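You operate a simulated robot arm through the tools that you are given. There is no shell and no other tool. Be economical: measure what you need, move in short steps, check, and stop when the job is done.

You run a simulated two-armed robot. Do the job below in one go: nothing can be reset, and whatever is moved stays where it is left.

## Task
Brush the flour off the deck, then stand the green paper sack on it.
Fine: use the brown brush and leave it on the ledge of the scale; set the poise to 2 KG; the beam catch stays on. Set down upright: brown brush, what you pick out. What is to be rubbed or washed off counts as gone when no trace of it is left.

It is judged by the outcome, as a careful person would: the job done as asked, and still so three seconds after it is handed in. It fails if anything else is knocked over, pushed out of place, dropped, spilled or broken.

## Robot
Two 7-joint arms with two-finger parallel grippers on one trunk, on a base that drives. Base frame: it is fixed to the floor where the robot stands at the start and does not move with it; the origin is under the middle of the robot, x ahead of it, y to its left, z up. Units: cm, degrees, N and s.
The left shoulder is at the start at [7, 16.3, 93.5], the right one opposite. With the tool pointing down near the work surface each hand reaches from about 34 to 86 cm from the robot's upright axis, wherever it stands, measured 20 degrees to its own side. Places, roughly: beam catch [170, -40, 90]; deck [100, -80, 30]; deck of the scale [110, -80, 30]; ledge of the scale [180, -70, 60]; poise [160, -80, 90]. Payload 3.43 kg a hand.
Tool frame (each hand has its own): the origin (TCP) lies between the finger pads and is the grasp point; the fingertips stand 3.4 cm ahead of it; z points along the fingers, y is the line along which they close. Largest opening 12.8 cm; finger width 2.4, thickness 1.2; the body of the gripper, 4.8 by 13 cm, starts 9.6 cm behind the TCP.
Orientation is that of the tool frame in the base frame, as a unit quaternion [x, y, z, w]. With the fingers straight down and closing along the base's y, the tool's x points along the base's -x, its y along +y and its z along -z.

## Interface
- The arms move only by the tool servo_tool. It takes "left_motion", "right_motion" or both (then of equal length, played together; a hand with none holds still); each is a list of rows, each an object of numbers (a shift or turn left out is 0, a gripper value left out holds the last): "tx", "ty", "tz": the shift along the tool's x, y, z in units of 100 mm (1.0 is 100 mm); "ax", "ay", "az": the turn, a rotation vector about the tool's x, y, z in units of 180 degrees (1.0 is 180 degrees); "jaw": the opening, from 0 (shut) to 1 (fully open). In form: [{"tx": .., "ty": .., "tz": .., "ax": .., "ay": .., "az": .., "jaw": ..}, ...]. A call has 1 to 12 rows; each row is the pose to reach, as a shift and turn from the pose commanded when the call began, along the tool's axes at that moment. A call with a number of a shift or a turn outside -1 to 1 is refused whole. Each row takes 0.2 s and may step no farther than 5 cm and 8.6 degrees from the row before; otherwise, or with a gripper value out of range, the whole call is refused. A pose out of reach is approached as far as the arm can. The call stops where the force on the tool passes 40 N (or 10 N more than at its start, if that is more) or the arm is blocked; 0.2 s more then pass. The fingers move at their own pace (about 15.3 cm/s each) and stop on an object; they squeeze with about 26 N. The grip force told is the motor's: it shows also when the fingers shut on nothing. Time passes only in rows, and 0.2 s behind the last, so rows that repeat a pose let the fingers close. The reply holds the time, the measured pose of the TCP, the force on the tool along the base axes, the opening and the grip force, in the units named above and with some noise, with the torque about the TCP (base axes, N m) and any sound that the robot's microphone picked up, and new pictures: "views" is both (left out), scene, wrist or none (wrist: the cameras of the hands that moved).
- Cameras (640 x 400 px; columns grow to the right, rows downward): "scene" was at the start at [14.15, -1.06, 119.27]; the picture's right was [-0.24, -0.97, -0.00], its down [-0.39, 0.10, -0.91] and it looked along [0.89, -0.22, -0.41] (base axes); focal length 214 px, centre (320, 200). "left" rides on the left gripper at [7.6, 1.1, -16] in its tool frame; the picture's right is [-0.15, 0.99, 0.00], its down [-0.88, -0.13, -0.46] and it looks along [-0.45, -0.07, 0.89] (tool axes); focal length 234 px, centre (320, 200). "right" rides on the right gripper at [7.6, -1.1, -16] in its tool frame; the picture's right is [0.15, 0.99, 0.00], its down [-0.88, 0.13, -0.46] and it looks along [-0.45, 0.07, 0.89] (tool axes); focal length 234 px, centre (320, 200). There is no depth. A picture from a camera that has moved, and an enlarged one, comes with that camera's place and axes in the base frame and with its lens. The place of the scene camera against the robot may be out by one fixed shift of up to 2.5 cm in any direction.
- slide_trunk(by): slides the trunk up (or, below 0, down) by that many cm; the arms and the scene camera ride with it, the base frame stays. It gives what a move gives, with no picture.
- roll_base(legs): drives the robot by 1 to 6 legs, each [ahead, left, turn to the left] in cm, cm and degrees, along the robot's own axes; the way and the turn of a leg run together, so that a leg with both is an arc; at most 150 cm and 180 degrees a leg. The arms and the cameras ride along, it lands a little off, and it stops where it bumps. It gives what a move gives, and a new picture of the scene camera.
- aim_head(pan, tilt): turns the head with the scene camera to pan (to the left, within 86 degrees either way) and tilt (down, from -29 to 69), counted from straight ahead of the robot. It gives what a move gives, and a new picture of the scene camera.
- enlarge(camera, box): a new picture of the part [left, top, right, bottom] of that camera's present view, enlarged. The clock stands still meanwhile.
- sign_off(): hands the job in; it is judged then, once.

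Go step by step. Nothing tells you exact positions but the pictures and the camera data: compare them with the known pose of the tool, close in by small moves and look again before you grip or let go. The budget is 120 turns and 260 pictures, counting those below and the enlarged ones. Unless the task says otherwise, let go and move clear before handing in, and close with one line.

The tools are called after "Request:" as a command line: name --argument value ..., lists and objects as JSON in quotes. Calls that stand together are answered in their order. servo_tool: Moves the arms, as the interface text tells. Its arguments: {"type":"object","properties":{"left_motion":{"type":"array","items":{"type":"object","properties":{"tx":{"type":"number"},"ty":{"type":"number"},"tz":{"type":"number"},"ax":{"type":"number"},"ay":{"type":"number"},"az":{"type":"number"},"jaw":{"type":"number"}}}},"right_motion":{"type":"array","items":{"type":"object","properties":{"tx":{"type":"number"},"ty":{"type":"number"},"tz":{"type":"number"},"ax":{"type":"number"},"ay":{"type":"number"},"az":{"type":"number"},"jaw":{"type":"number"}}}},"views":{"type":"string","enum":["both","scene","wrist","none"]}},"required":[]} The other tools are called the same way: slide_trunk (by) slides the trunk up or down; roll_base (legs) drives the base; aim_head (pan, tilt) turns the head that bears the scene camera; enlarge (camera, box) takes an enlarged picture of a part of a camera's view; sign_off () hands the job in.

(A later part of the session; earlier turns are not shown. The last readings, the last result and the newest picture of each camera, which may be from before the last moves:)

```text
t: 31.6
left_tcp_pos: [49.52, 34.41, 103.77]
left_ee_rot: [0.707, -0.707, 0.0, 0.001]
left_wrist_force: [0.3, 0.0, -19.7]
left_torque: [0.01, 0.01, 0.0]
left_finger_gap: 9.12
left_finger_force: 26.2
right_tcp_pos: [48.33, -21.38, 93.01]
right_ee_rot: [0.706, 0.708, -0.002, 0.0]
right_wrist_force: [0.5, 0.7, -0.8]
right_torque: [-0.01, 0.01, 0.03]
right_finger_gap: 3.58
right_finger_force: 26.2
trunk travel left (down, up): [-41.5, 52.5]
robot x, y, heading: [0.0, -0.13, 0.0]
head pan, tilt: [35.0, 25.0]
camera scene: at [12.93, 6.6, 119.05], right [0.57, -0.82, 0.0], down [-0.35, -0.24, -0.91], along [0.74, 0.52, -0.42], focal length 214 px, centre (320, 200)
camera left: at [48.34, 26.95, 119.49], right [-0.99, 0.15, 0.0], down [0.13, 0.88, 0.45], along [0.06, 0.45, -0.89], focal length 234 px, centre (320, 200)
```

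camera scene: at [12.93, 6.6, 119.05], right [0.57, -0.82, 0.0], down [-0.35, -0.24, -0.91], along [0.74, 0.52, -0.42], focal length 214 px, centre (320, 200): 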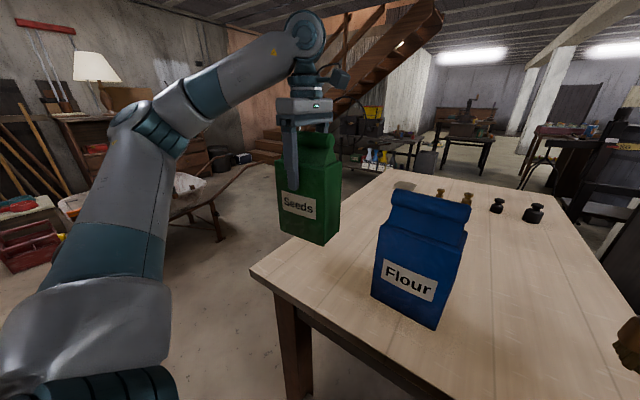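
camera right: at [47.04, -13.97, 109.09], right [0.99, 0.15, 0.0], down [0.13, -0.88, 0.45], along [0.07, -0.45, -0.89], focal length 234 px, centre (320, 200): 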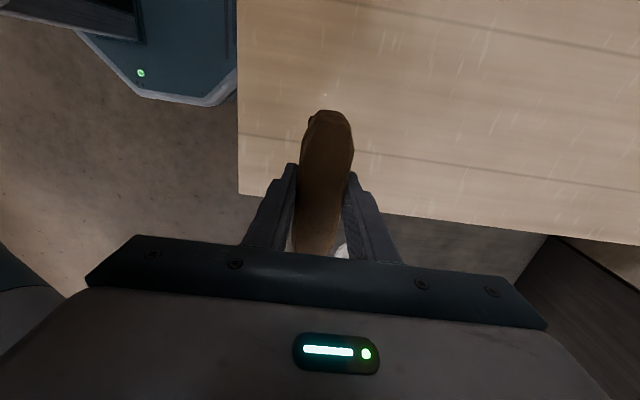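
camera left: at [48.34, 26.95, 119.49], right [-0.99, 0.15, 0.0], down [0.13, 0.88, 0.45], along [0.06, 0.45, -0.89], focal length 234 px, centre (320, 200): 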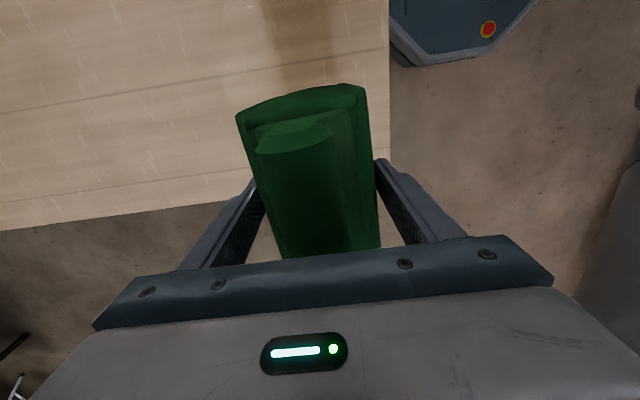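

I'm holding the 2 kg sack with its bottom 17 cm below the TCP. I'll raise the trunk so everything clears the blue sack, then drive sideways to stand in front of the scale.

Request:
slide_trunk --by 22

Request:
roll_base --legs '[[0, -80, 0]]'

Request:
aim_head --pan 0 --tilt 45

```text
t: 33.9
left_tcp_pos: [49.52, 34.49, 125.73]
left_ee_rot: [0.707, -0.707, 0.0, 0.001]
left_wrist_force: [-0.1, -0.6, -19.4]
left_torque: [0.01, 0.02, -0.02]
left_finger_gap: 9.12
left_finger_force: 26.3
right_tcp_pos: [48.39, -21.32, 114.95]
right_ee_rot: [0.707, 0.707, -0.002, 0.0]
right_wrist_force: [-0.6, -0.3, -1.7]
right_torque: [0.0, 0.01, 0.0]
right_finger_gap: 3.59
right_finger_force: 26.1
trunk travel left (down, up): [-63.5, 30.5]
robot x, y, heading: [0.12, -0.21, -0.1]
head pan, tilt: [35.0, 25.0]
```

```text
t: 38.0
left_tcp_pos: [49.43, -41.96, 125.67]
left_ee_rot: [-0.706, 0.708, 0.0, -0.001]
left_wrist_force: [0.8, 0.3, -19.8]
left_torque: [0.0, -0.01, 0.01]
left_finger_gap: 9.09
left_finger_force: 25.9
right_tcp_pos: [48.12, -97.67, 115.1]
right_ee_rot: [0.708, 0.706, -0.001, 0.0]
right_wrist_force: [-0.4, 0.8, -1.5]
right_torque: [-0.01, 0.0, -0.03]
right_finger_gap: 3.56
right_finger_force: 25.7
trunk travel left (down, up): [-63.5, 30.5]
robot x, y, heading: [-0.09, -76.14, -0.3]
head pan, tilt: [35.0, 25.0]
camera scene: at [12.83, -69.63, 141.06], right [0.57, -0.82, 0.0], down [-0.35, -0.24, -0.91], along [0.74, 0.52, -0.42], focal length 214 px, centre (320, 200)
```

scene: 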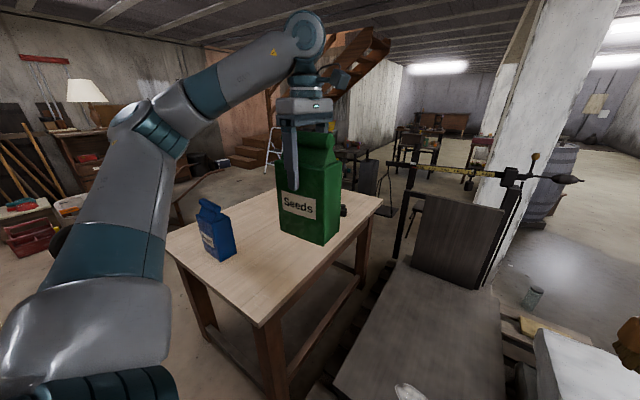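

```text
t: 39.0
left_tcp_pos: [49.45, -41.8, 125.76]
left_ee_rot: [-0.706, 0.708, 0.0, -0.001]
left_wrist_force: [0.4, 0.2, -20.2]
left_torque: [0.04, -0.04, 0.0]
left_finger_gap: 9.11
left_finger_force: 26.2
right_tcp_pos: [48.14, -97.69, 114.94]
right_ee_rot: [0.709, 0.706, -0.001, 0.0]
right_wrist_force: [-0.1, 0.6, -2.0]
right_torque: [0.05, 0.0, 0.01]
right_finger_gap: 3.56
right_finger_force: 26.2
trunk travel left (down, up): [-63.5, 30.5]
robot x, y, heading: [-0.23, -76.08, -0.5]
head pan, tilt: [0.0, 45.0]
camera scene: at [13.39, -74.92, 138.01], right [0.0, -1.0, 0.0], down [-0.71, 0.0, -0.71], along [0.71, 0.0, -0.71], focal length 214 px, centre (320, 200)
```

scene: 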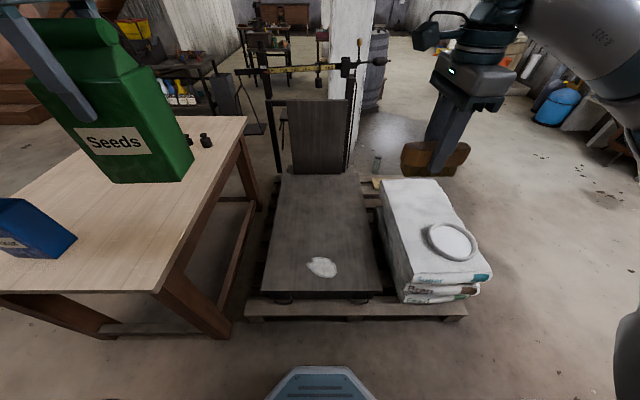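

From here the deck spans about x 57–150, y −107 to −46, and the flour lies about x 63–76, y −84 to −68. I'll bring the left hand inboard, away from the table edge, and the right hand toward the flour before lowering the trunk.

Request:
servo_tool --left_motion '[{"tx": 0.2}, {"tx": 0.4}, {"tx": 0.6}, {"tx": 0.8}, {"tx": 1.0}, {"tx": 1.0}]' --right_motion '[{"tx": 0.2, "ty": 0.2}, {"tx": 0.4, "ty": 0.4}, {"tx": 0.6, "ty": 0.6}, {"tx": 0.8, "ty": 0.8}, {"tx": 1.0, "ty": 1.0}, {"tx": 1.0, "ty": 1.0}]' --views "none"

Request:
servo_tool --right_motion '[{"tx": 0.2, "ty": 0.2}, {"tx": 0.4, "ty": 0.4}, {"tx": 0.6, "ty": 0.6}, {"tx": 0.8, "ty": 0.8}, {"tx": 0.8, "ty": 1.0}, {"tx": 0.8, "ty": 1.0}]' --views "both"

```text
t: 40.4
left_tcp_pos: [49.6, -51.82, 125.69]
left_ee_rot: [-0.707, 0.708, 0.0, -0.001]
left_wrist_force: [-0.4, 0.2, -18.3]
left_torque: [0.03, -0.03, -0.01]
left_finger_gap: 9.08
left_finger_force: 26.3
right_tcp_pos: [58.31, -87.7, 114.9]
right_ee_rot: [0.708, 0.706, 0.0, 0.001]
right_wrist_force: [0.0, 0.0, -2.3]
right_torque: [0.0, -0.01, -0.03]
right_finger_gap: 3.56
right_finger_force: 26.1
trunk travel left (down, up): [-63.5, 30.5]
robot x, y, heading: [0.22, -75.93, -0.4]
head pan, tilt: [0.0, 45.0]
```

```text
t: 41.8
left_tcp_pos: [49.73, -52.04, 125.7]
left_ee_rot: [-0.707, 0.707, 0.0, -0.001]
left_wrist_force: [-0.7, -0.2, -19.2]
left_torque: [0.02, 0.0, -0.03]
left_finger_gap: 9.12
left_finger_force: 26.3
right_tcp_pos: [68.14, -79.77, 115.06]
right_ee_rot: [0.708, 0.706, -0.001, -0.001]
right_wrist_force: [-0.3, 0.6, -1.0]
right_torque: [0.0, -0.02, 0.01]
right_finger_gap: 3.58
right_finger_force: 25.7
trunk travel left (down, up): [-63.5, 30.5]
robot x, y, heading: [-0.21, -76.05, -0.3]
head pan, tilt: [0.0, 45.0]
camera scene: at [13.38, -75.01, 138.01], right [0.0, -1.0, 0.0], down [-0.71, 0.0, -0.71], along [0.71, 0.0, -0.71], focal length 214 px, centre (320, 200)
camera right: at [67.06, -72.14, 130.9], right [0.99, 0.14, 0.0], down [0.13, -0.88, 0.46], along [0.06, -0.45, -0.89], focal length 234 px, centre (320, 200)
```

scene: 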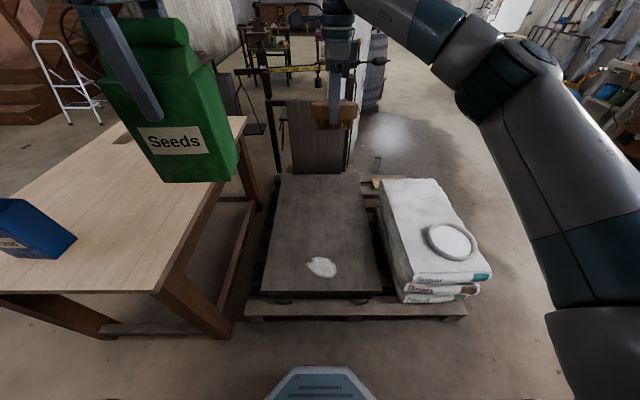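
right: 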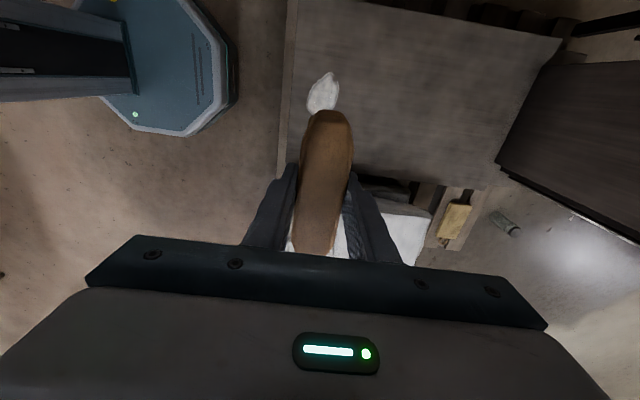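

The flour is at about (68.4, −77). I'll lower the trunk in two stages and check clearances.

Request:
slide_trunk --by -45

Request:
aim_head --pan -20 --tilt 45

```text
refused: -45 is not a number from -40 to 40
```

```text
t: 42.7
left_tcp_pos: [49.7, -51.9, 125.75]
left_ee_rot: [-0.707, 0.707, 0.0, -0.001]
left_wrist_force: [0.2, -0.4, -19.0]
left_torque: [0.02, 0.01, 0.0]
left_finger_gap: 9.11
left_finger_force: 26.2
right_tcp_pos: [68.31, -79.83, 114.82]
right_ee_rot: [0.708, 0.707, -0.001, 0.001]
right_wrist_force: [0.2, -0.7, -1.4]
right_torque: [-0.01, 0.0, 0.01]
right_finger_gap: 3.55
right_finger_force: 26.3
trunk travel left (down, up): [-63.5, 30.5]
robot x, y, heading: [-0.45, -76.19, -0.2]
head pan, tilt: [-20.0, 45.0]
camera scene: at [12.91, -77.74, 138.0], right [-0.34, -0.94, 0.0], down [-0.67, 0.24, -0.71], along [0.66, -0.24, -0.71], focal length 214 px, centre (320, 200)
```

scene: 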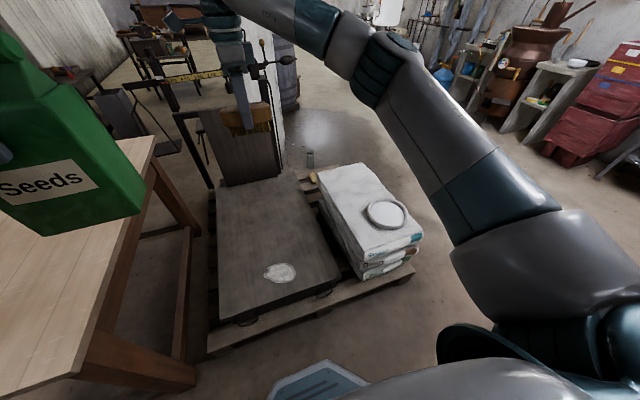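

Request:
slide_trunk --by -40

Request:
aim_head --pan -10 --tilt 35

```text
t: 46.5
left_tcp_pos: [49.67, -51.81, 85.84]
left_ee_rot: [-0.706, 0.708, 0.0, -0.001]
left_wrist_force: [0.7, -0.3, -19.7]
left_torque: [0.04, -0.01, 0.01]
left_finger_gap: 9.09
left_finger_force: 25.2
right_tcp_pos: [68.03, -79.72, 74.94]
right_ee_rot: [0.708, 0.706, 0.0, 0.0]
right_wrist_force: [-0.2, -0.8, -0.8]
right_torque: [-0.01, -0.02, 0.0]
right_finger_gap: 3.6
right_finger_force: 26.0
trunk travel left (down, up): [-23.5, 70.5]
robot x, y, heading: [0.1, -76.11, -0.3]
head pan, tilt: [-20.0, 45.0]
```

```text
t: 47.2
left_tcp_pos: [49.61, -51.83, 85.63]
left_ee_rot: [-0.707, 0.707, 0.0, -0.001]
left_wrist_force: [1.2, -0.2, -19.9]
left_torque: [0.03, -0.01, -0.02]
left_finger_gap: 9.09
left_finger_force: 26.1
right_tcp_pos: [68.09, -79.87, 74.97]
right_ee_rot: [0.708, 0.706, -0.001, 0.0]
right_wrist_force: [-0.3, 0.0, -3.0]
right_torque: [0.01, 0.02, -0.01]
right_finger_gap: 3.57
right_finger_force: 26.0
trunk travel left (down, up): [-23.5, 70.5]
robot x, y, heading: [-0.04, -76.12, -0.1]
head pan, tilt: [-10.0, 35.0]
camera scene: at [13.86, -76.54, 99.48], right [-0.18, -0.98, 0.0], down [-0.57, 0.1, -0.82], along [0.8, -0.15, -0.58], focal length 214 px, centre (320, 200)
```

scene: 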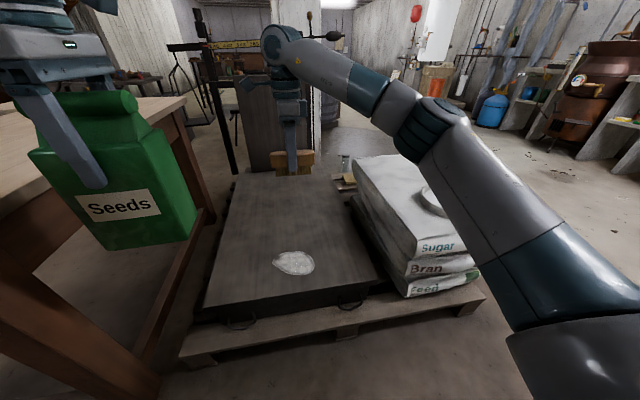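

Clear so far. I'll check the left elbow against the table before going lower.

Request:
aim_head --pan 60 --tilt 25

```text
t: 48.6
left_tcp_pos: [49.69, -51.92, 85.69]
left_ee_rot: [-0.706, 0.708, 0.001, 0.0]
left_wrist_force: [0.5, -0.5, -19.6]
left_torque: [0.02, -0.03, -0.01]
left_finger_gap: 9.08
left_finger_force: 25.8
right_tcp_pos: [68.04, -79.84, 74.86]
right_ee_rot: [0.709, 0.705, -0.001, 0.0]
right_wrist_force: [0.1, -0.8, -1.5]
right_torque: [-0.01, 0.05, 0.0]
right_finger_gap: 3.58
right_finger_force: 26.1
trunk travel left (down, up): [-23.5, 70.5]
robot x, y, heading: [-0.2, -76.15, -0.2]
head pan, tilt: [60.0, 25.0]
camera scene: at [9.84, -67.02, 101.06], right [0.86, -0.5, 0.0], down [-0.21, -0.37, -0.91], along [0.46, 0.78, -0.42], focal length 214 px, centre (320, 200)
```

scene: 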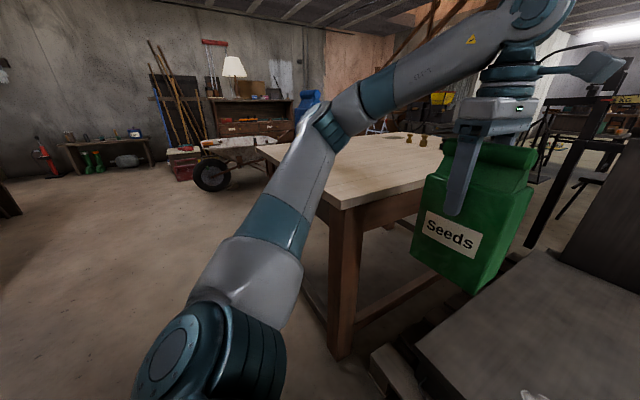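

The left elbow would come close to the table corner if the trunk goes lower, so I'll leave the trunk here and bring the right hand down with the arm. First I'll place it beyond the far edge of the flour, at x about 79.

Request:
servo_tool --right_motion '[{"ty": 0.25, "tz": 0.25}, {"ty": 0.5, "tz": 0.5}, {"ty": 0.75, "tz": 0.75}, {"ty": 1.0, "tz": 1.0}, {"ty": 1.0, "tz": 1.0}]' --views "none"

Request:
servo_tool --right_motion '[{"ty": 0.1, "tz": 0.25}, {"ty": 0.1, "tz": 0.5}, {"ty": 0.1, "tz": 0.75}, {"ty": 0.1, "tz": 1.0}, {"ty": 0.1, "tz": 1.0}]' --views "none"

Request:
aim_head --pan -5 --tilt 42

Request:
servo_tool --right_motion '[{"tz": 0.25}, {"tz": 0.5}, {"tz": 0.75}, {"tz": 1.0}, {"tz": 1.0}]' --views "both"

```text
t: 49.8
left_tcp_pos: [49.57, -51.93, 85.74]
left_ee_rot: [-0.706, 0.708, 0.0, -0.001]
left_wrist_force: [-0.2, 0.4, -19.2]
left_torque: [0.03, 0.02, -0.02]
left_finger_gap: 9.08
left_finger_force: 26.3
right_tcp_pos: [78.09, -80.03, 64.77]
right_ee_rot: [0.708, 0.706, -0.001, 0.0]
right_wrist_force: [-0.7, -0.5, -2.4]
right_torque: [0.03, 0.05, 0.01]
right_finger_gap: 3.56
right_finger_force: 25.4
trunk travel left (down, up): [-23.5, 70.5]
robot x, y, heading: [-0.42, -75.92, -0.0]
head pan, tilt: [60.0, 25.0]
```

```text
t: 51.0
left_tcp_pos: [49.63, -51.82, 85.63]
left_ee_rot: [-0.706, 0.708, 0.001, -0.001]
left_wrist_force: [-0.3, -0.8, -19.4]
left_torque: [0.03, 0.0, -0.02]
left_finger_gap: 9.1
left_finger_force: 25.5
right_tcp_pos: [79.26, -79.79, 54.58]
right_ee_rot: [0.708, 0.706, -0.002, 0.0]
right_wrist_force: [0.1, 0.3, -1.4]
right_torque: [0.01, 0.01, 0.03]
right_finger_gap: 3.58
right_finger_force: 25.1
trunk travel left (down, up): [-23.5, 70.5]
robot x, y, heading: [-0.35, -76.33, -0.3]
head pan, tilt: [60.0, 25.0]
```

```text
t: 52.4
left_tcp_pos: [49.5, -51.96, 85.72]
left_ee_rot: [-0.706, 0.708, 0.001, 0.0]
left_wrist_force: [-0.3, -0.1, -19.1]
left_torque: [0.0, 0.04, 0.01]
left_finger_gap: 9.1
left_finger_force: 26.1
right_tcp_pos: [79.26, -79.74, 54.67]
right_ee_rot: [0.708, 0.706, -0.001, 0.001]
right_wrist_force: [0.3, 1.2, -1.8]
right_torque: [0.0, 0.01, -0.02]
right_finger_gap: 3.56
right_finger_force: 25.9
trunk travel left (down, up): [-23.5, 70.5]
robot x, y, heading: [-0.13, -76.18, -0.2]
head pan, tilt: [-5.0, 42.0]
camera scene: at [13.53, -75.73, 98.44], right [-0.09, -1.0, 0.0], down [-0.67, 0.06, -0.74], along [0.74, -0.07, -0.67], focal length 214 px, centre (320, 200)
```

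scene: 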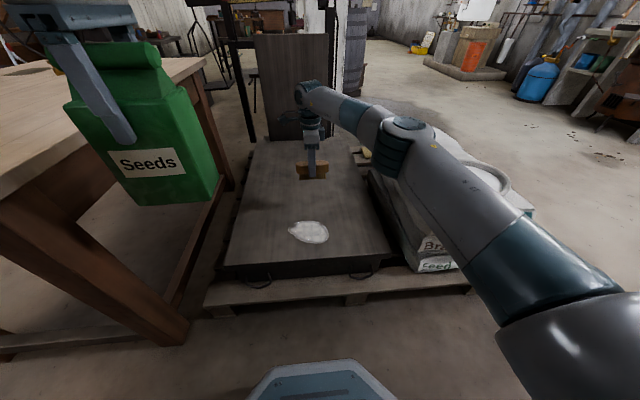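

```text
t: 53.6
left_tcp_pos: [49.64, -51.76, 85.62]
left_ee_rot: [-0.707, 0.708, 0.001, -0.001]
left_wrist_force: [-0.3, 0.6, -19.0]
left_torque: [0.05, 0.01, -0.03]
left_finger_gap: 9.07
left_finger_force: 25.7
right_tcp_pos: [78.97, -79.79, 44.59]
right_ee_rot: [0.709, 0.705, -0.001, 0.0]
right_wrist_force: [0.1, 0.8, -2.1]
right_torque: [0.02, -0.03, 0.03]
right_finger_gap: 3.57
right_finger_force: 25.9
trunk travel left (down, up): [-23.5, 70.5]
robot x, y, heading: [-0.35, -76.33, 0.1]
head pan, tilt: [-5.0, 42.0]
camera scene: at [13.52, -75.74, 98.44], right [-0.09, -1.0, 0.0], down [-0.67, 0.06, -0.74], along [0.74, -0.07, -0.67], focal length 214 px, centre (320, 200)
camera right: at [77.9, -72.18, 60.58], right [0.99, 0.14, 0.0], down [0.13, -0.88, 0.46], along [0.06, -0.45, -0.89], focal length 234 px, centre (320, 200)
```

scene: 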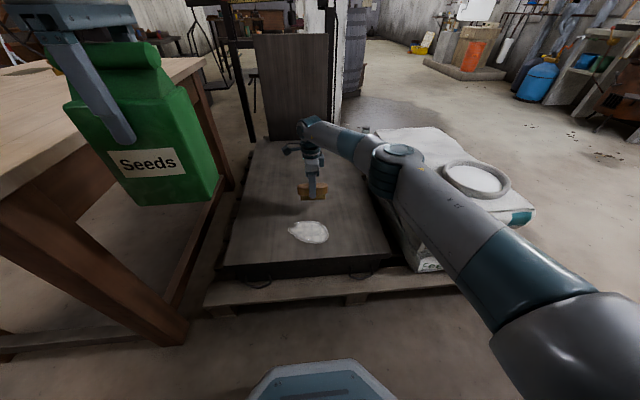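
right: 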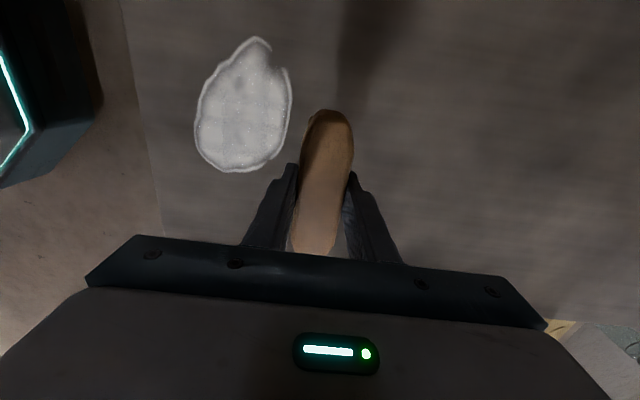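

The patch measures about x 63.5–75, y −84.5 to −69, and the brush is 12 cm long, so two overlapping lanes should cover it. I'll lower the brush toward the deck beyond the patch.

Request:
servo_tool --right_motion '[{"tz": 0.2, "tx": -0.02}, {"tz": 0.4, "tx": -0.02}, {"tz": 0.6, "tx": -0.02}, {"tz": 0.6, "tx": -0.02}]' --views "none"

Request:
enlarge --camera "scene" --box '[270, 150, 370, 250]'

```text
t: 54.6
left_tcp_pos: [49.6, -51.98, 85.71]
left_ee_rot: [-0.706, 0.708, 0.0, -0.001]
left_wrist_force: [-0.8, 0.3, -20.3]
left_torque: [0.04, -0.03, 0.01]
left_finger_gap: 9.07
left_finger_force: 26.2
right_tcp_pos: [78.83, -79.89, 38.81]
right_ee_rot: [0.708, 0.706, 0.0, -0.001]
right_wrist_force: [-0.3, -0.8, -1.6]
right_torque: [-0.01, 0.0, -0.01]
right_finger_gap: 3.56
right_finger_force: 26.5
trunk travel left (down, up): [-23.5, 70.5]
robot x, y, heading: [-0.18, -75.93, 0.0]
head pan, tilt: [-5.0, 42.0]
```

```text
4.00 times, centred on (320, 200) of scene
camera zoom: at [13.52, -75.74, 98.44], right [-0.09, -1.0, 0.0], down [-0.67, 0.06, -0.74], along [0.74, -0.07, -0.67], focal length 858 px, centre (320, 200)
```

zoom: 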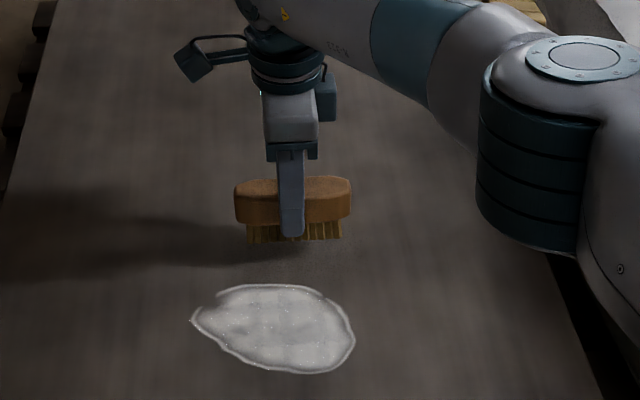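

Request:
servo_tool --right_motion '[{"tz": 0.1}, {"tz": 0.15}, {"tz": 0.2}, {"tz": 0.2}]' --views "none"

Request:
servo_tool --right_motion '[{"tz": 0.04}, {"tz": 0.06}, {"tz": 0.06}]' --views "none"

Request:
servo_tool --right_motion '[{"tz": 0.04}, {"tz": 0.06}, {"tz": 0.06}]' --views "scene"

```text
t: 55.6
left_tcp_pos: [49.59, -51.93, 85.64]
left_ee_rot: [-0.706, 0.708, 0.001, -0.001]
left_wrist_force: [0.4, 0.2, -20.0]
left_torque: [0.03, -0.02, -0.03]
left_finger_gap: 9.08
left_finger_force: 26.1
right_tcp_pos: [79.05, -79.87, 36.98]
right_ee_rot: [0.708, 0.707, -0.002, 0.0]
right_wrist_force: [-0.5, 0.0, -1.4]
right_torque: [0.0, -0.02, -0.03]
right_finger_gap: 3.57
right_finger_force: 26.4
trunk travel left (down, up): [-23.5, 70.5]
robot x, y, heading: [0.07, -76.12, -0.0]
head pan, tilt: [-5.0, 42.0]
```

```text
t: 56.4
left_tcp_pos: [49.58, -51.92, 85.8]
left_ee_rot: [-0.706, 0.708, 0.0, 0.0]
left_wrist_force: [-0.3, 1.4, -19.3]
left_torque: [0.01, 0.02, -0.02]
left_finger_gap: 9.08
left_finger_force: 26.2
right_tcp_pos: [79.14, -79.93, 36.35]
right_ee_rot: [0.709, 0.706, -0.001, 0.0]
right_wrist_force: [1.0, -0.4, -1.6]
right_torque: [0.01, 0.01, 0.01]
right_finger_gap: 3.56
right_finger_force: 26.3
trunk travel left (down, up): [-23.5, 70.5]
robot x, y, heading: [-0.18, -76.14, -0.1]
head pan, tilt: [-5.0, 42.0]
```

```text
t: 57.2
left_tcp_pos: [49.59, -51.87, 85.73]
left_ee_rot: [-0.707, 0.707, 0.0, -0.002]
left_wrist_force: [-0.5, 0.5, -19.4]
left_torque: [0.02, 0.02, 0.0]
left_finger_gap: 9.08
left_finger_force: 25.7
right_tcp_pos: [79.03, -79.97, 35.8]
right_ee_rot: [0.709, 0.705, -0.002, 0.0]
right_wrist_force: [-0.2, 0.7, -1.1]
right_torque: [0.0, 0.03, 0.0]
right_finger_gap: 3.55
right_finger_force: 26.1
trunk travel left (down, up): [-23.5, 70.5]
robot x, y, heading: [-0.29, -76.23, -0.2]
head pan, tilt: [-5.0, 42.0]
camera scene: at [13.53, -75.73, 98.43], right [-0.09, -1.0, 0.0], down [-0.67, 0.06, -0.74], along [0.74, -0.07, -0.67], focal length 214 px, centre (320, 200)
```

scene: 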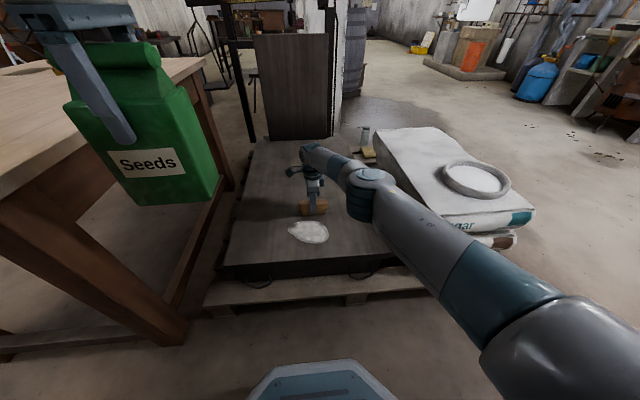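

Not touching yet; I'll continue down in small steps.

Request:
servo_tool --right_motion '[{"tz": 0.04}, {"tz": 0.06}, {"tz": 0.06}]' --views "none"

Request:
servo_tool --right_motion '[{"tz": 0.03}, {"tz": 0.05}, {"tz": 0.05}]' --views "none"

Request:
servo_tool --right_motion '[{"tz": 0.03}, {"tz": 0.04}, {"tz": 0.04}]' --views "none"

Request:
enlarge --camera "scene" --box '[270, 150, 370, 250]'

```text
t: 58.0
left_tcp_pos: [49.56, -51.71, 85.62]
left_ee_rot: [-0.707, 0.707, 0.001, 0.0]
left_wrist_force: [0.4, -0.8, -19.7]
left_torque: [0.03, 0.02, 0.0]
left_finger_gap: 9.07
left_finger_force: 26.2
right_tcp_pos: [79.03, -80.05, 35.15]
right_ee_rot: [0.708, 0.706, -0.001, 0.0]
right_wrist_force: [0.6, -0.8, 6.0]
right_torque: [0.03, 0.06, -0.05]
right_finger_gap: 3.59
right_finger_force: 26.0
trunk travel left (down, up): [-23.5, 70.5]
robot x, y, heading: [-0.12, -76.55, -0.2]
head pan, tilt: [-5.0, 42.0]
```

```text
t: 58.8
left_tcp_pos: [49.34, -51.89, 85.79]
left_ee_rot: [-0.707, 0.707, 0.0, 0.0]
left_wrist_force: [0.0, -0.1, -19.6]
left_torque: [0.01, 0.0, 0.0]
left_finger_gap: 9.09
left_finger_force: 25.4
right_tcp_pos: [78.88, -79.87, 34.76]
right_ee_rot: [0.708, 0.707, 0.001, 0.002]
right_wrist_force: [5.1, 1.1, 25.9]
right_torque: [0.02, 0.05, -0.02]
right_finger_gap: 3.55
right_finger_force: 25.7
trunk travel left (down, up): [-23.5, 70.5]
robot x, y, heading: [-0.22, -76.02, 0.1]
head pan, tilt: [-5.0, 42.0]
```

```text
t: 59.6
left_tcp_pos: [49.4, -51.8, 85.81]
left_ee_rot: [-0.707, 0.708, 0.001, 0.0]
left_wrist_force: [-0.1, 0.1, -20.3]
left_torque: [0.04, 0.02, -0.01]
left_finger_gap: 9.07
left_finger_force: 26.2
right_tcp_pos: [78.91, -79.9, 34.49]
right_ee_rot: [0.708, 0.706, 0.001, 0.002]
right_wrist_force: [4.9, 0.7, 28.8]
right_torque: [0.02, 0.04, -0.03]
right_finger_gap: 3.58
right_finger_force: 25.6
trunk travel left (down, up): [-23.5, 70.5]
robot x, y, heading: [-0.03, -76.43, 0.0]
head pan, tilt: [-5.0, 42.0]
```

```text
4.00 times, centred on (320, 200) of scene
camera zoom: at [13.25, -75.71, 98.49], right [-0.09, -1.0, 0.0], down [-0.67, 0.06, -0.74], along [0.74, -0.07, -0.67], focal length 858 px, centre (320, 200)
```

zoom: 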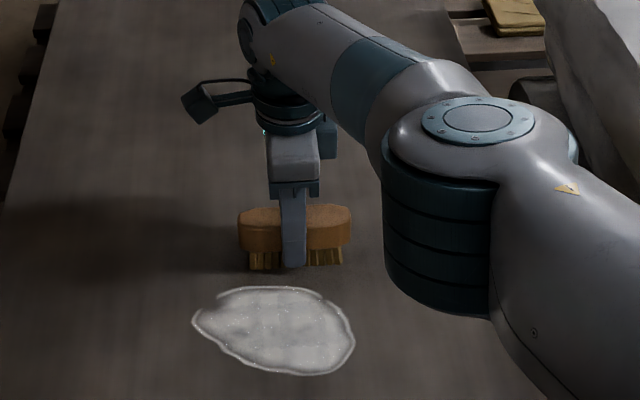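

The brush touches the deck at TCP z about 35.2. I'll ease to a light press and sweep the first lane at y = −80 toward the robot.

Request:
servo_tool --right_motion '[{"tz": -0.03}, {"tz": -0.03, "ty": -0.15}, {"tz": -0.03, "ty": -0.3}, {"tz": -0.03, "ty": -0.45}, {"tz": -0.03, "ty": -0.6}, {"tz": -0.03, "ty": -0.75}, {"tz": -0.03, "ty": -0.9}, {"tz": -0.03, "ty": -1.0}]' --views "both"

```text
t: 61.4
left_tcp_pos: [49.3, -51.93, 85.91]
left_ee_rot: [-0.707, 0.707, 0.001, 0.0]
left_wrist_force: [0.0, 0.1, -19.2]
left_torque: [0.01, 0.0, -0.01]
left_finger_gap: 9.07
left_finger_force: 25.3
right_tcp_pos: [78.15, -79.13, 33.85]
right_ee_rot: [0.708, 0.706, 0.0, 0.001]
right_wrist_force: [2.5, -8.1, 26.4]
right_torque: [-0.05, -0.06, -0.02]
right_finger_gap: 3.54
right_finger_force: 26.0
right hand out of reach, approached as far as the arm can: row 2, 3, 4, 5, 6, 7, 8
trunk travel left (down, up): [-23.5, 70.5]
robot x, y, heading: [-0.23, -75.96, -0.2]
head pan, tilt: [-5.0, 42.0]
camera scene: at [13.25, -75.75, 98.48], right [-0.09, -1.0, 0.0], down [-0.67, 0.06, -0.74], along [0.74, -0.07, -0.67], focal length 214 px, centre (320, 200)
camera right: at [77.03, -71.44, 49.84], right [0.99, 0.14, 0.0], down [0.13, -0.88, 0.46], along [0.07, -0.45, -0.89], focal length 234 px, centre (320, 200)
```

scene: 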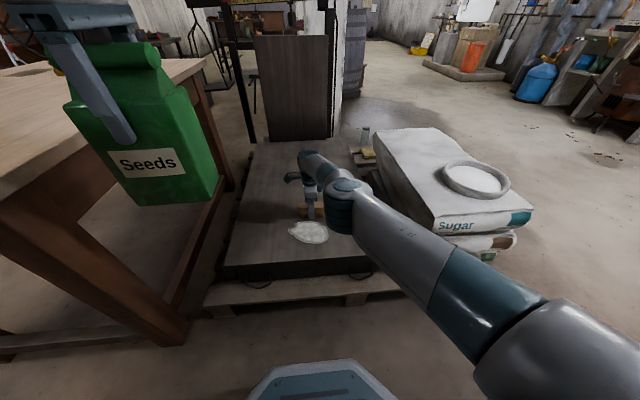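
right: 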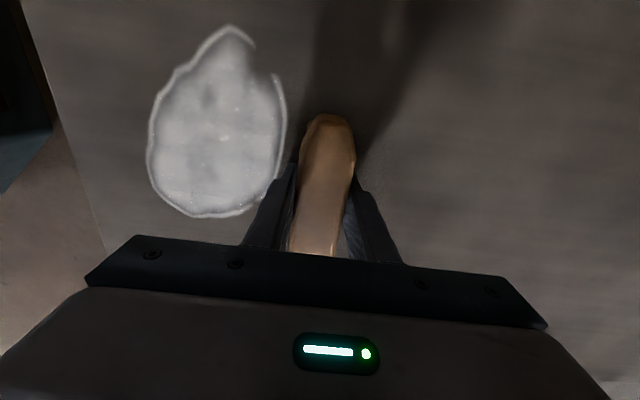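

The arm is at its low limit here. I'll lift both hands and then lower the trunk by 20, keeping the left elbow high relative to the table.

Request:
servo_tool --right_motion '[{"tz": -0.2}, {"tz": -0.4}, {"tz": -0.6}, {"tz": -0.8}, {"tz": -1.0}, {"tz": -1.0}]' --left_motion '[{"tz": -0.2}, {"tz": -0.4}, {"tz": -0.6}, {"tz": -0.8}, {"tz": -1.0}, {"tz": -1.0}]' --views "none"

Request:
servo_tool --right_motion '[{"tz": -0.2}, {"tz": -0.4}, {"tz": -0.6}, {"tz": -0.8}, {"tz": -1.0}, {"tz": -1.0}]' --left_motion '[{"tz": -0.2}, {"tz": -0.4}, {"tz": -0.6}, {"tz": -0.8}, {"tz": -1.0}, {"tz": -1.0}]' --views "none"

Request:
servo_tool --right_motion '[{"tz": -0.2}, {"tz": -0.4}, {"tz": -0.6}, {"tz": -0.6}]' --views "wrist"

Request:
aim_head --pan 60 --tilt 25

```text
t: 62.8
left_tcp_pos: [49.53, -51.7, 95.57]
left_ee_rot: [-0.707, 0.707, 0.001, -0.002]
left_wrist_force: [-0.4, 0.3, -20.0]
left_torque: [0.02, -0.02, -0.01]
left_finger_gap: 9.06
left_finger_force: 26.3
right_tcp_pos: [79.86, -78.47, 42.63]
right_ee_rot: [0.708, 0.706, 0.0, 0.001]
right_wrist_force: [0.5, 1.3, -1.7]
right_torque: [0.0, -0.01, -0.01]
right_finger_gap: 3.57
right_finger_force: 25.9
right hand out of reach, approached as far as the arm can: row 1, 2, 3, 4, 5
trunk travel left (down, up): [-23.5, 70.5]
robot x, y, heading: [-0.33, -76.08, -0.3]
head pan, tilt: [-5.0, 42.0]
```

```text
t: 64.2
left_tcp_pos: [49.56, -51.69, 105.43]
left_ee_rot: [-0.707, 0.707, 0.001, -0.001]
left_wrist_force: [0.6, 0.6, -20.0]
left_torque: [0.05, 0.0, 0.03]
left_finger_gap: 9.04
left_finger_force: 26.0
right_tcp_pos: [78.45, -78.94, 53.17]
right_ee_rot: [0.708, 0.706, -0.002, 0.0]
right_wrist_force: [-0.3, 0.5, -1.6]
right_torque: [0.01, 0.02, -0.01]
right_finger_gap: 3.58
right_finger_force: 25.9
trunk travel left (down, up): [-23.5, 70.5]
robot x, y, heading: [-0.1, -76.16, -0.3]
head pan, tilt: [-5.0, 42.0]
```

```text
t: 65.2
left_tcp_pos: [49.66, -51.82, 105.53]
left_ee_rot: [-0.707, 0.708, 0.001, -0.001]
left_wrist_force: [0.6, 0.7, -20.1]
left_torque: [0.01, -0.02, -0.01]
left_finger_gap: 9.09
left_finger_force: 25.6
right_tcp_pos: [78.64, -78.87, 59.38]
right_ee_rot: [0.708, 0.707, 0.0, 0.0]
right_wrist_force: [0.3, 0.2, -2.4]
right_torque: [-0.01, 0.0, 0.02]
right_finger_gap: 3.57
right_finger_force: 26.2
trunk travel left (down, up): [-23.5, 70.5]
robot x, y, heading: [-0.09, -76.37, -0.0]
head pan, tilt: [-5.0, 42.0]
camera right: at [77.53, -71.31, 75.32], right [0.99, 0.14, 0.0], down [0.13, -0.88, 0.46], along [0.06, -0.45, -0.89], focal length 234 px, centre (320, 200)
```

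right: 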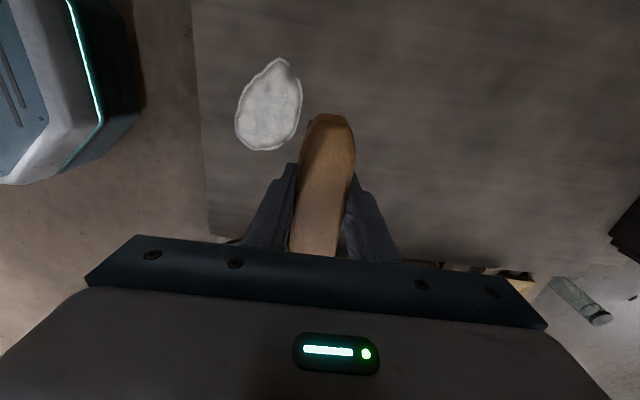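

```text
t: 66.5
left_tcp_pos: [49.61, -51.91, 105.44]
left_ee_rot: [-0.707, 0.708, 0.001, -0.001]
left_wrist_force: [0.2, -0.4, -18.9]
left_torque: [0.03, 0.0, -0.02]
left_finger_gap: 9.07
left_finger_force: 25.5
right_tcp_pos: [78.69, -78.94, 59.34]
right_ee_rot: [0.709, 0.705, -0.002, 0.0]
right_wrist_force: [-0.1, -0.4, -2.0]
right_torque: [0.01, 0.0, 0.0]
right_finger_gap: 3.59
right_finger_force: 26.2
trunk travel left (down, up): [-23.5, 70.5]
robot x, y, heading: [-0.28, -76.29, -0.2]
head pan, tilt: [60.0, 25.0]
camera scene: at [9.84, -67.02, 101.06], right [0.86, -0.5, 0.0], down [-0.21, -0.37, -0.91], along [0.46, 0.78, -0.42], focal length 214 px, centre (320, 200)
```

scene: 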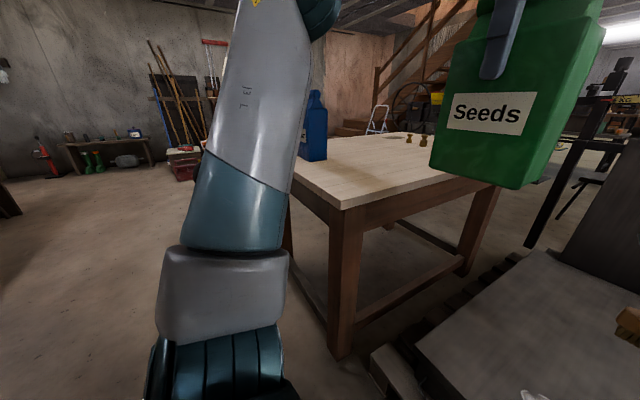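

The left arm is well clear now, so I'll lower the trunk 20 cm.

Request:
slide_trunk --by -20

Request:
aim_head --pan -5 --tilt 42

Request:
enlarge --camera "scene" --box '[240, 120, 400, 280]'

```text
t: 68.7
left_tcp_pos: [49.5, -51.85, 85.42]
left_ee_rot: [-0.706, 0.708, 0.0, -0.001]
left_wrist_force: [-0.1, -0.6, -20.1]
left_torque: [0.02, 0.0, 0.02]
left_finger_gap: 9.06
left_finger_force: 25.8
right_tcp_pos: [78.55, -79.01, 39.4]
right_ee_rot: [0.708, 0.706, -0.001, -0.001]
right_wrist_force: [-0.2, -0.7, -2.1]
right_torque: [0.01, 0.02, 0.02]
right_finger_gap: 3.59
right_finger_force: 26.0
trunk travel left (down, up): [-3.5, 90.5]
robot x, y, heading: [-0.12, -76.46, -0.2]
head pan, tilt: [60.0, 25.0]
```

```text
t: 70.1
left_tcp_pos: [49.61, -51.88, 85.52]
left_ee_rot: [-0.706, 0.708, 0.001, -0.001]
left_wrist_force: [0.6, -0.7, -18.8]
left_torque: [0.07, 0.01, -0.04]
left_finger_gap: 9.08
left_finger_force: 25.7
right_tcp_pos: [78.64, -79.0, 39.38]
right_ee_rot: [0.709, 0.706, -0.001, 0.001]
right_wrist_force: [-0.2, 0.6, -2.2]
right_torque: [0.01, 0.0, 0.01]
right_finger_gap: 3.58
right_finger_force: 25.9
trunk travel left (down, up): [-3.5, 90.5]
robot x, y, heading: [-0.16, -76.24, -0.3]
head pan, tilt: [-5.0, 42.0]
camera scene: at [13.49, -75.74, 78.44], right [-0.09, -1.0, 0.0], down [-0.67, 0.06, -0.74], along [0.74, -0.07, -0.67], focal length 214 px, centre (320, 200)
```

scene: 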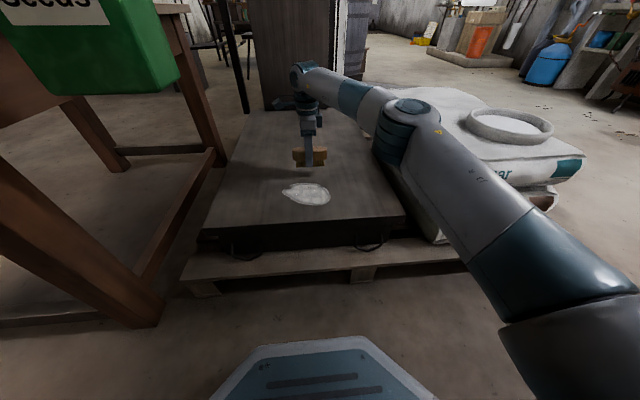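

```text
2.50 times, centred on (320, 200) of scene
camera zoom: at [13.49, -75.74, 78.44], right [-0.09, -1.0, 0.0], down [-0.67, 0.06, -0.74], along [0.74, -0.07, -0.67], focal length 536 px, centre (320, 200)
```

zoom: 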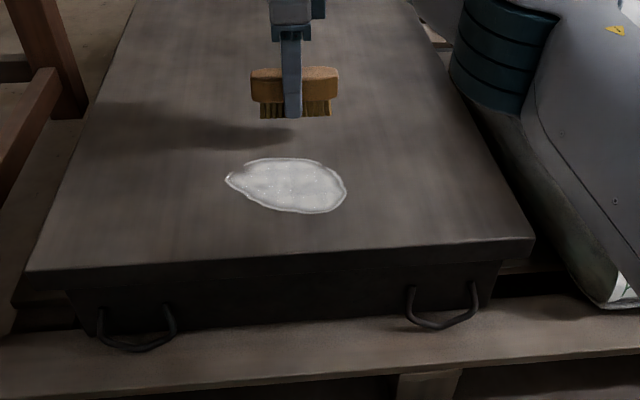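

The earlier press pushed the brush up in the grip. I'll set it on the clean part of the deck, regrip 1 cm higher, and then sweep.

Request:
servo_tool --right_motion '[{"tz": 0.2}, {"tz": 0.4}, {"tz": 0.47}, {"tz": 0.5}, {"tz": 0.5}]' --views "none"

Request:
servo_tool --right_motion '[{"tz": 0.03}, {"tz": 0.05}, {"tz": 0.05}]' --views "wrist"

```text
t: 71.3
left_tcp_pos: [49.43, -51.95, 85.55]
left_ee_rot: [-0.707, 0.707, 0.002, -0.002]
left_wrist_force: [0.1, -0.2, -19.7]
left_torque: [0.04, 0.0, -0.01]
left_finger_gap: 9.08
left_finger_force: 26.6
right_tcp_pos: [78.53, -79.12, 34.39]
right_ee_rot: [0.708, 0.706, -0.001, 0.001]
right_wrist_force: [0.9, -0.4, -1.4]
right_torque: [0.01, 0.04, -0.03]
right_finger_gap: 3.55
right_finger_force: 26.2
trunk travel left (down, up): [-3.5, 90.5]
robot x, y, heading: [-0.69, -75.82, -0.3]
head pan, tilt: [-5.0, 42.0]
```

```text
t: 72.1
left_tcp_pos: [49.43, -51.93, 85.51]
left_ee_rot: [-0.706, 0.708, 0.001, -0.001]
left_wrist_force: [0.4, -0.4, -19.2]
left_torque: [0.01, -0.04, 0.0]
left_finger_gap: 9.08
left_finger_force: 25.7
right_tcp_pos: [78.72, -79.06, 33.98]
right_ee_rot: [0.708, 0.706, 0.0, 0.001]
right_wrist_force: [-0.4, -2.6, 3.9]
right_torque: [-0.24, 0.0, -0.01]
right_finger_gap: 3.53
right_finger_force: 25.3
trunk travel left (down, up): [-3.5, 90.5]
robot x, y, heading: [0.13, -76.21, -0.4]
head pan, tilt: [-5.0, 42.0]
camera right: at [77.48, -71.4, 49.95], right [0.99, 0.14, 0.0], down [0.13, -0.88, 0.46], along [0.06, -0.45, -0.89], focal length 234 px, centre (320, 200)
```

right: 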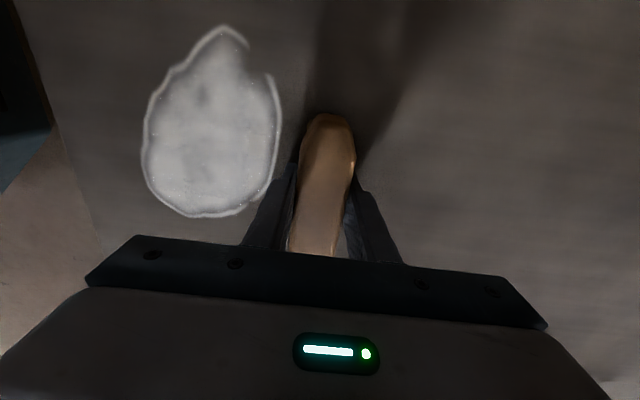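

Request:
servo_tool --right_motion '[{"jaw": 0.45}, {"jaw": 0.45}, {"jaw": 0.45, "tz": -0.06}, {"jaw": 0.45, "tz": -0.13}, {"jaw": 0.45, "tz": -0.13}, {"jaw": 0.3, "tz": -0.13}, {"jaw": 0.1, "tz": -0.13}, {"jaw": 0.1, "tz": -0.13}, {"jaw": 0.1, "tz": -0.13}]' --views "wrist"

```text
t: 74.1
left_tcp_pos: [49.46, -51.8, 85.52]
left_ee_rot: [-0.706, 0.709, 0.001, 0.0]
left_wrist_force: [-0.3, -0.4, -19.7]
left_torque: [0.0, -0.01, 0.03]
left_finger_gap: 9.08
left_finger_force: 25.6
right_tcp_pos: [78.54, -79.04, 35.02]
right_ee_rot: [0.709, 0.705, -0.002, -0.001]
right_wrist_force: [-0.2, 0.4, -0.4]
right_torque: [0.07, 0.06, 0.03]
right_finger_gap: 3.58
right_finger_force: 25.8
trunk travel left (down, up): [-3.5, 90.5]
robot x, y, heading: [-0.26, -76.27, -0.2]
head pan, tilt: [-5.0, 42.0]
camera right: at [77.43, -71.39, 51.03], right [0.99, 0.14, 0.0], down [0.13, -0.88, 0.46], along [0.06, -0.45, -0.89], focal length 234 px, centre (320, 200)
```

right: 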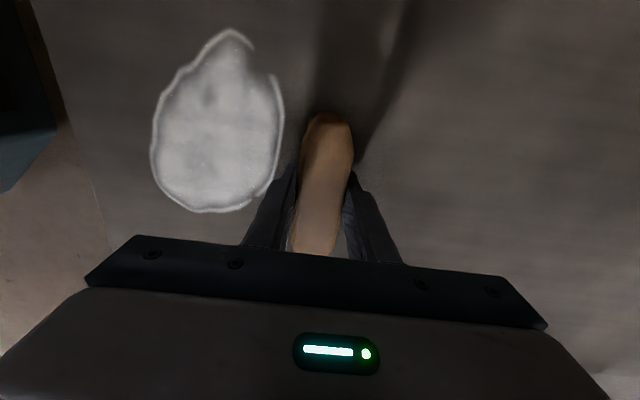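

Regripped. Now I'll sweep lane 1 at y = −80 with a light press.

Request:
servo_tool --right_motion '[{"tx": -0.05, "tz": 0.01}, {"tx": -0.1, "tz": 0.02}, {"tx": -0.1, "ty": -0.15, "tz": 0.03}, {"tx": -0.1, "ty": -0.3, "tz": 0.03}, {"tx": -0.1, "ty": -0.45, "tz": 0.03}, {"tx": -0.1, "ty": -0.6, "tz": 0.03}, {"tx": -0.1, "ty": -0.75, "tz": 0.03}, {"tx": -0.1, "ty": -0.9, "tz": 0.03}, {"tx": -0.1, "ty": -1.0, "tz": 0.03}]' --views "both"

```text
t: 76.1
left_tcp_pos: [49.51, -51.85, 85.5]
left_ee_rot: [-0.706, 0.708, 0.0, 0.0]
left_wrist_force: [0.7, 0.0, -19.7]
left_torque: [0.03, -0.03, 0.04]
left_finger_gap: 9.07
left_finger_force: 26.2
right_tcp_pos: [68.54, -79.99, 34.88]
right_ee_rot: [0.708, 0.706, 0.001, 0.0]
right_wrist_force: [7.6, -0.6, 17.7]
right_torque: [0.18, -0.19, 0.01]
right_finger_gap: 3.57
right_finger_force: 25.5
trunk travel left (down, up): [-3.5, 90.5]
robot x, y, heading: [-0.11, -76.14, -0.1]
head pan, tilt: [-5.0, 42.0]
camera scene: at [13.38, -75.75, 78.46], right [-0.09, -1.0, 0.0], down [-0.67, 0.06, -0.74], along [0.74, -0.07, -0.67], focal length 214 px, centre (320, 200)
camera right: at [67.37, -72.32, 50.94], right [0.99, 0.14, 0.0], down [0.13, -0.88, 0.46], along [0.07, -0.45, -0.89], focal length 234 px, centre (320, 200)
```

scene: 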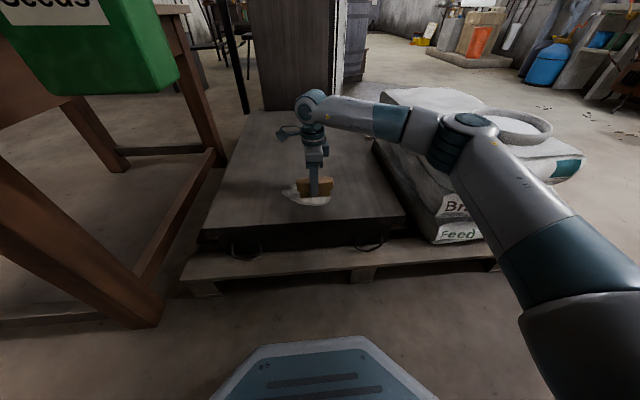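
right: 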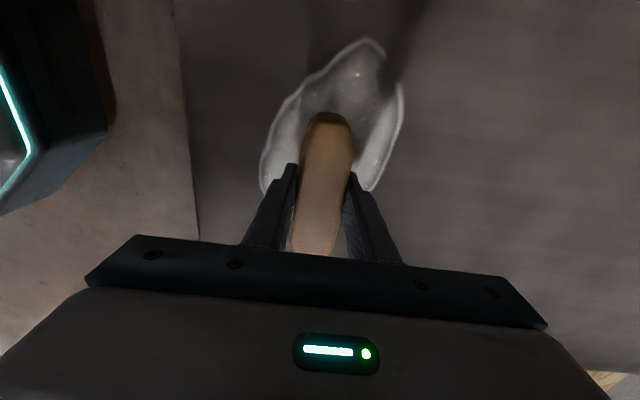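

The first pass thins it. I'll continue to the front and then brush back and forth.

Request:
servo_tool --right_motion '[{"ty": -0.15}, {"ty": -0.3}, {"ty": -0.45}, {"ty": -0.6}, {"ty": -0.7}, {"ty": -0.55}, {"ty": -0.35}, {"ty": -0.15}, {"ty": 0.05}, {"ty": 0.25}, {"ty": 0.45}, {"ty": 0.65}]' --views "both"

```text
t: 78.7
left_tcp_pos: [49.32, -51.86, 85.47]
left_ee_rot: [-0.707, 0.707, 0.0, 0.0]
left_wrist_force: [0.6, -0.3, -20.2]
left_torque: [0.05, -0.01, -0.01]
left_finger_gap: 9.1
left_finger_force: 26.3
right_tcp_pos: [74.87, -79.87, 35.06]
right_ee_rot: [0.708, 0.706, 0.0, 0.001]
right_wrist_force: [-7.1, 1.6, 15.0]
right_torque: [-0.01, 0.15, 0.0]
right_finger_gap: 3.56
right_finger_force: 25.8
trunk travel left (down, up): [-3.5, 90.5]
robot x, y, heading: [0.11, -76.21, -0.1]
head pan, tilt: [-5.0, 42.0]
camera scene: at [13.35, -75.75, 78.46], right [-0.09, -1.0, 0.0], down [-0.67, 0.06, -0.74], along [0.74, -0.07, -0.67], focal length 214 px, centre (320, 200)
camera right: at [73.83, -72.21, 50.92], right [0.99, 0.14, 0.0], down [0.13, -0.88, 0.46], along [0.07, -0.45, -0.89], focal length 234 px, centre (320, 200)
```

scene: 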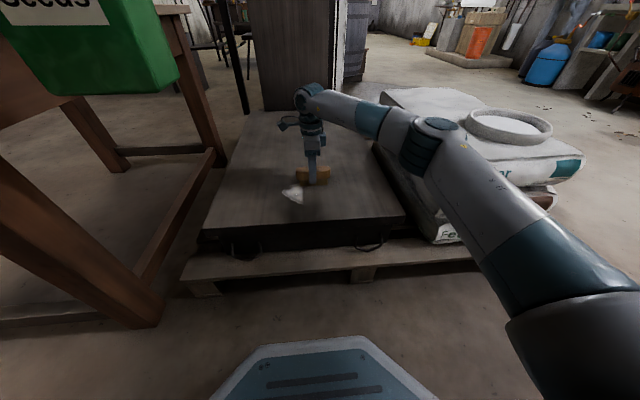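
right: 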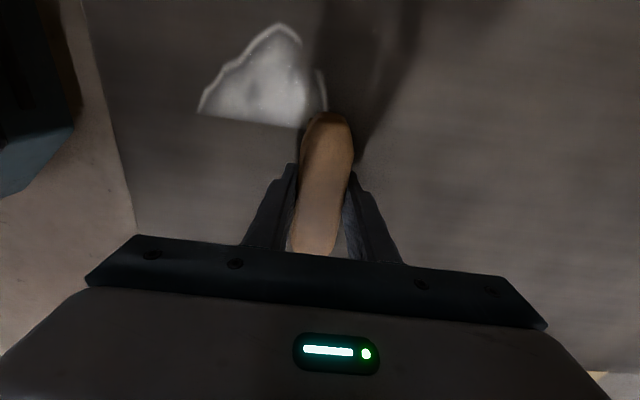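

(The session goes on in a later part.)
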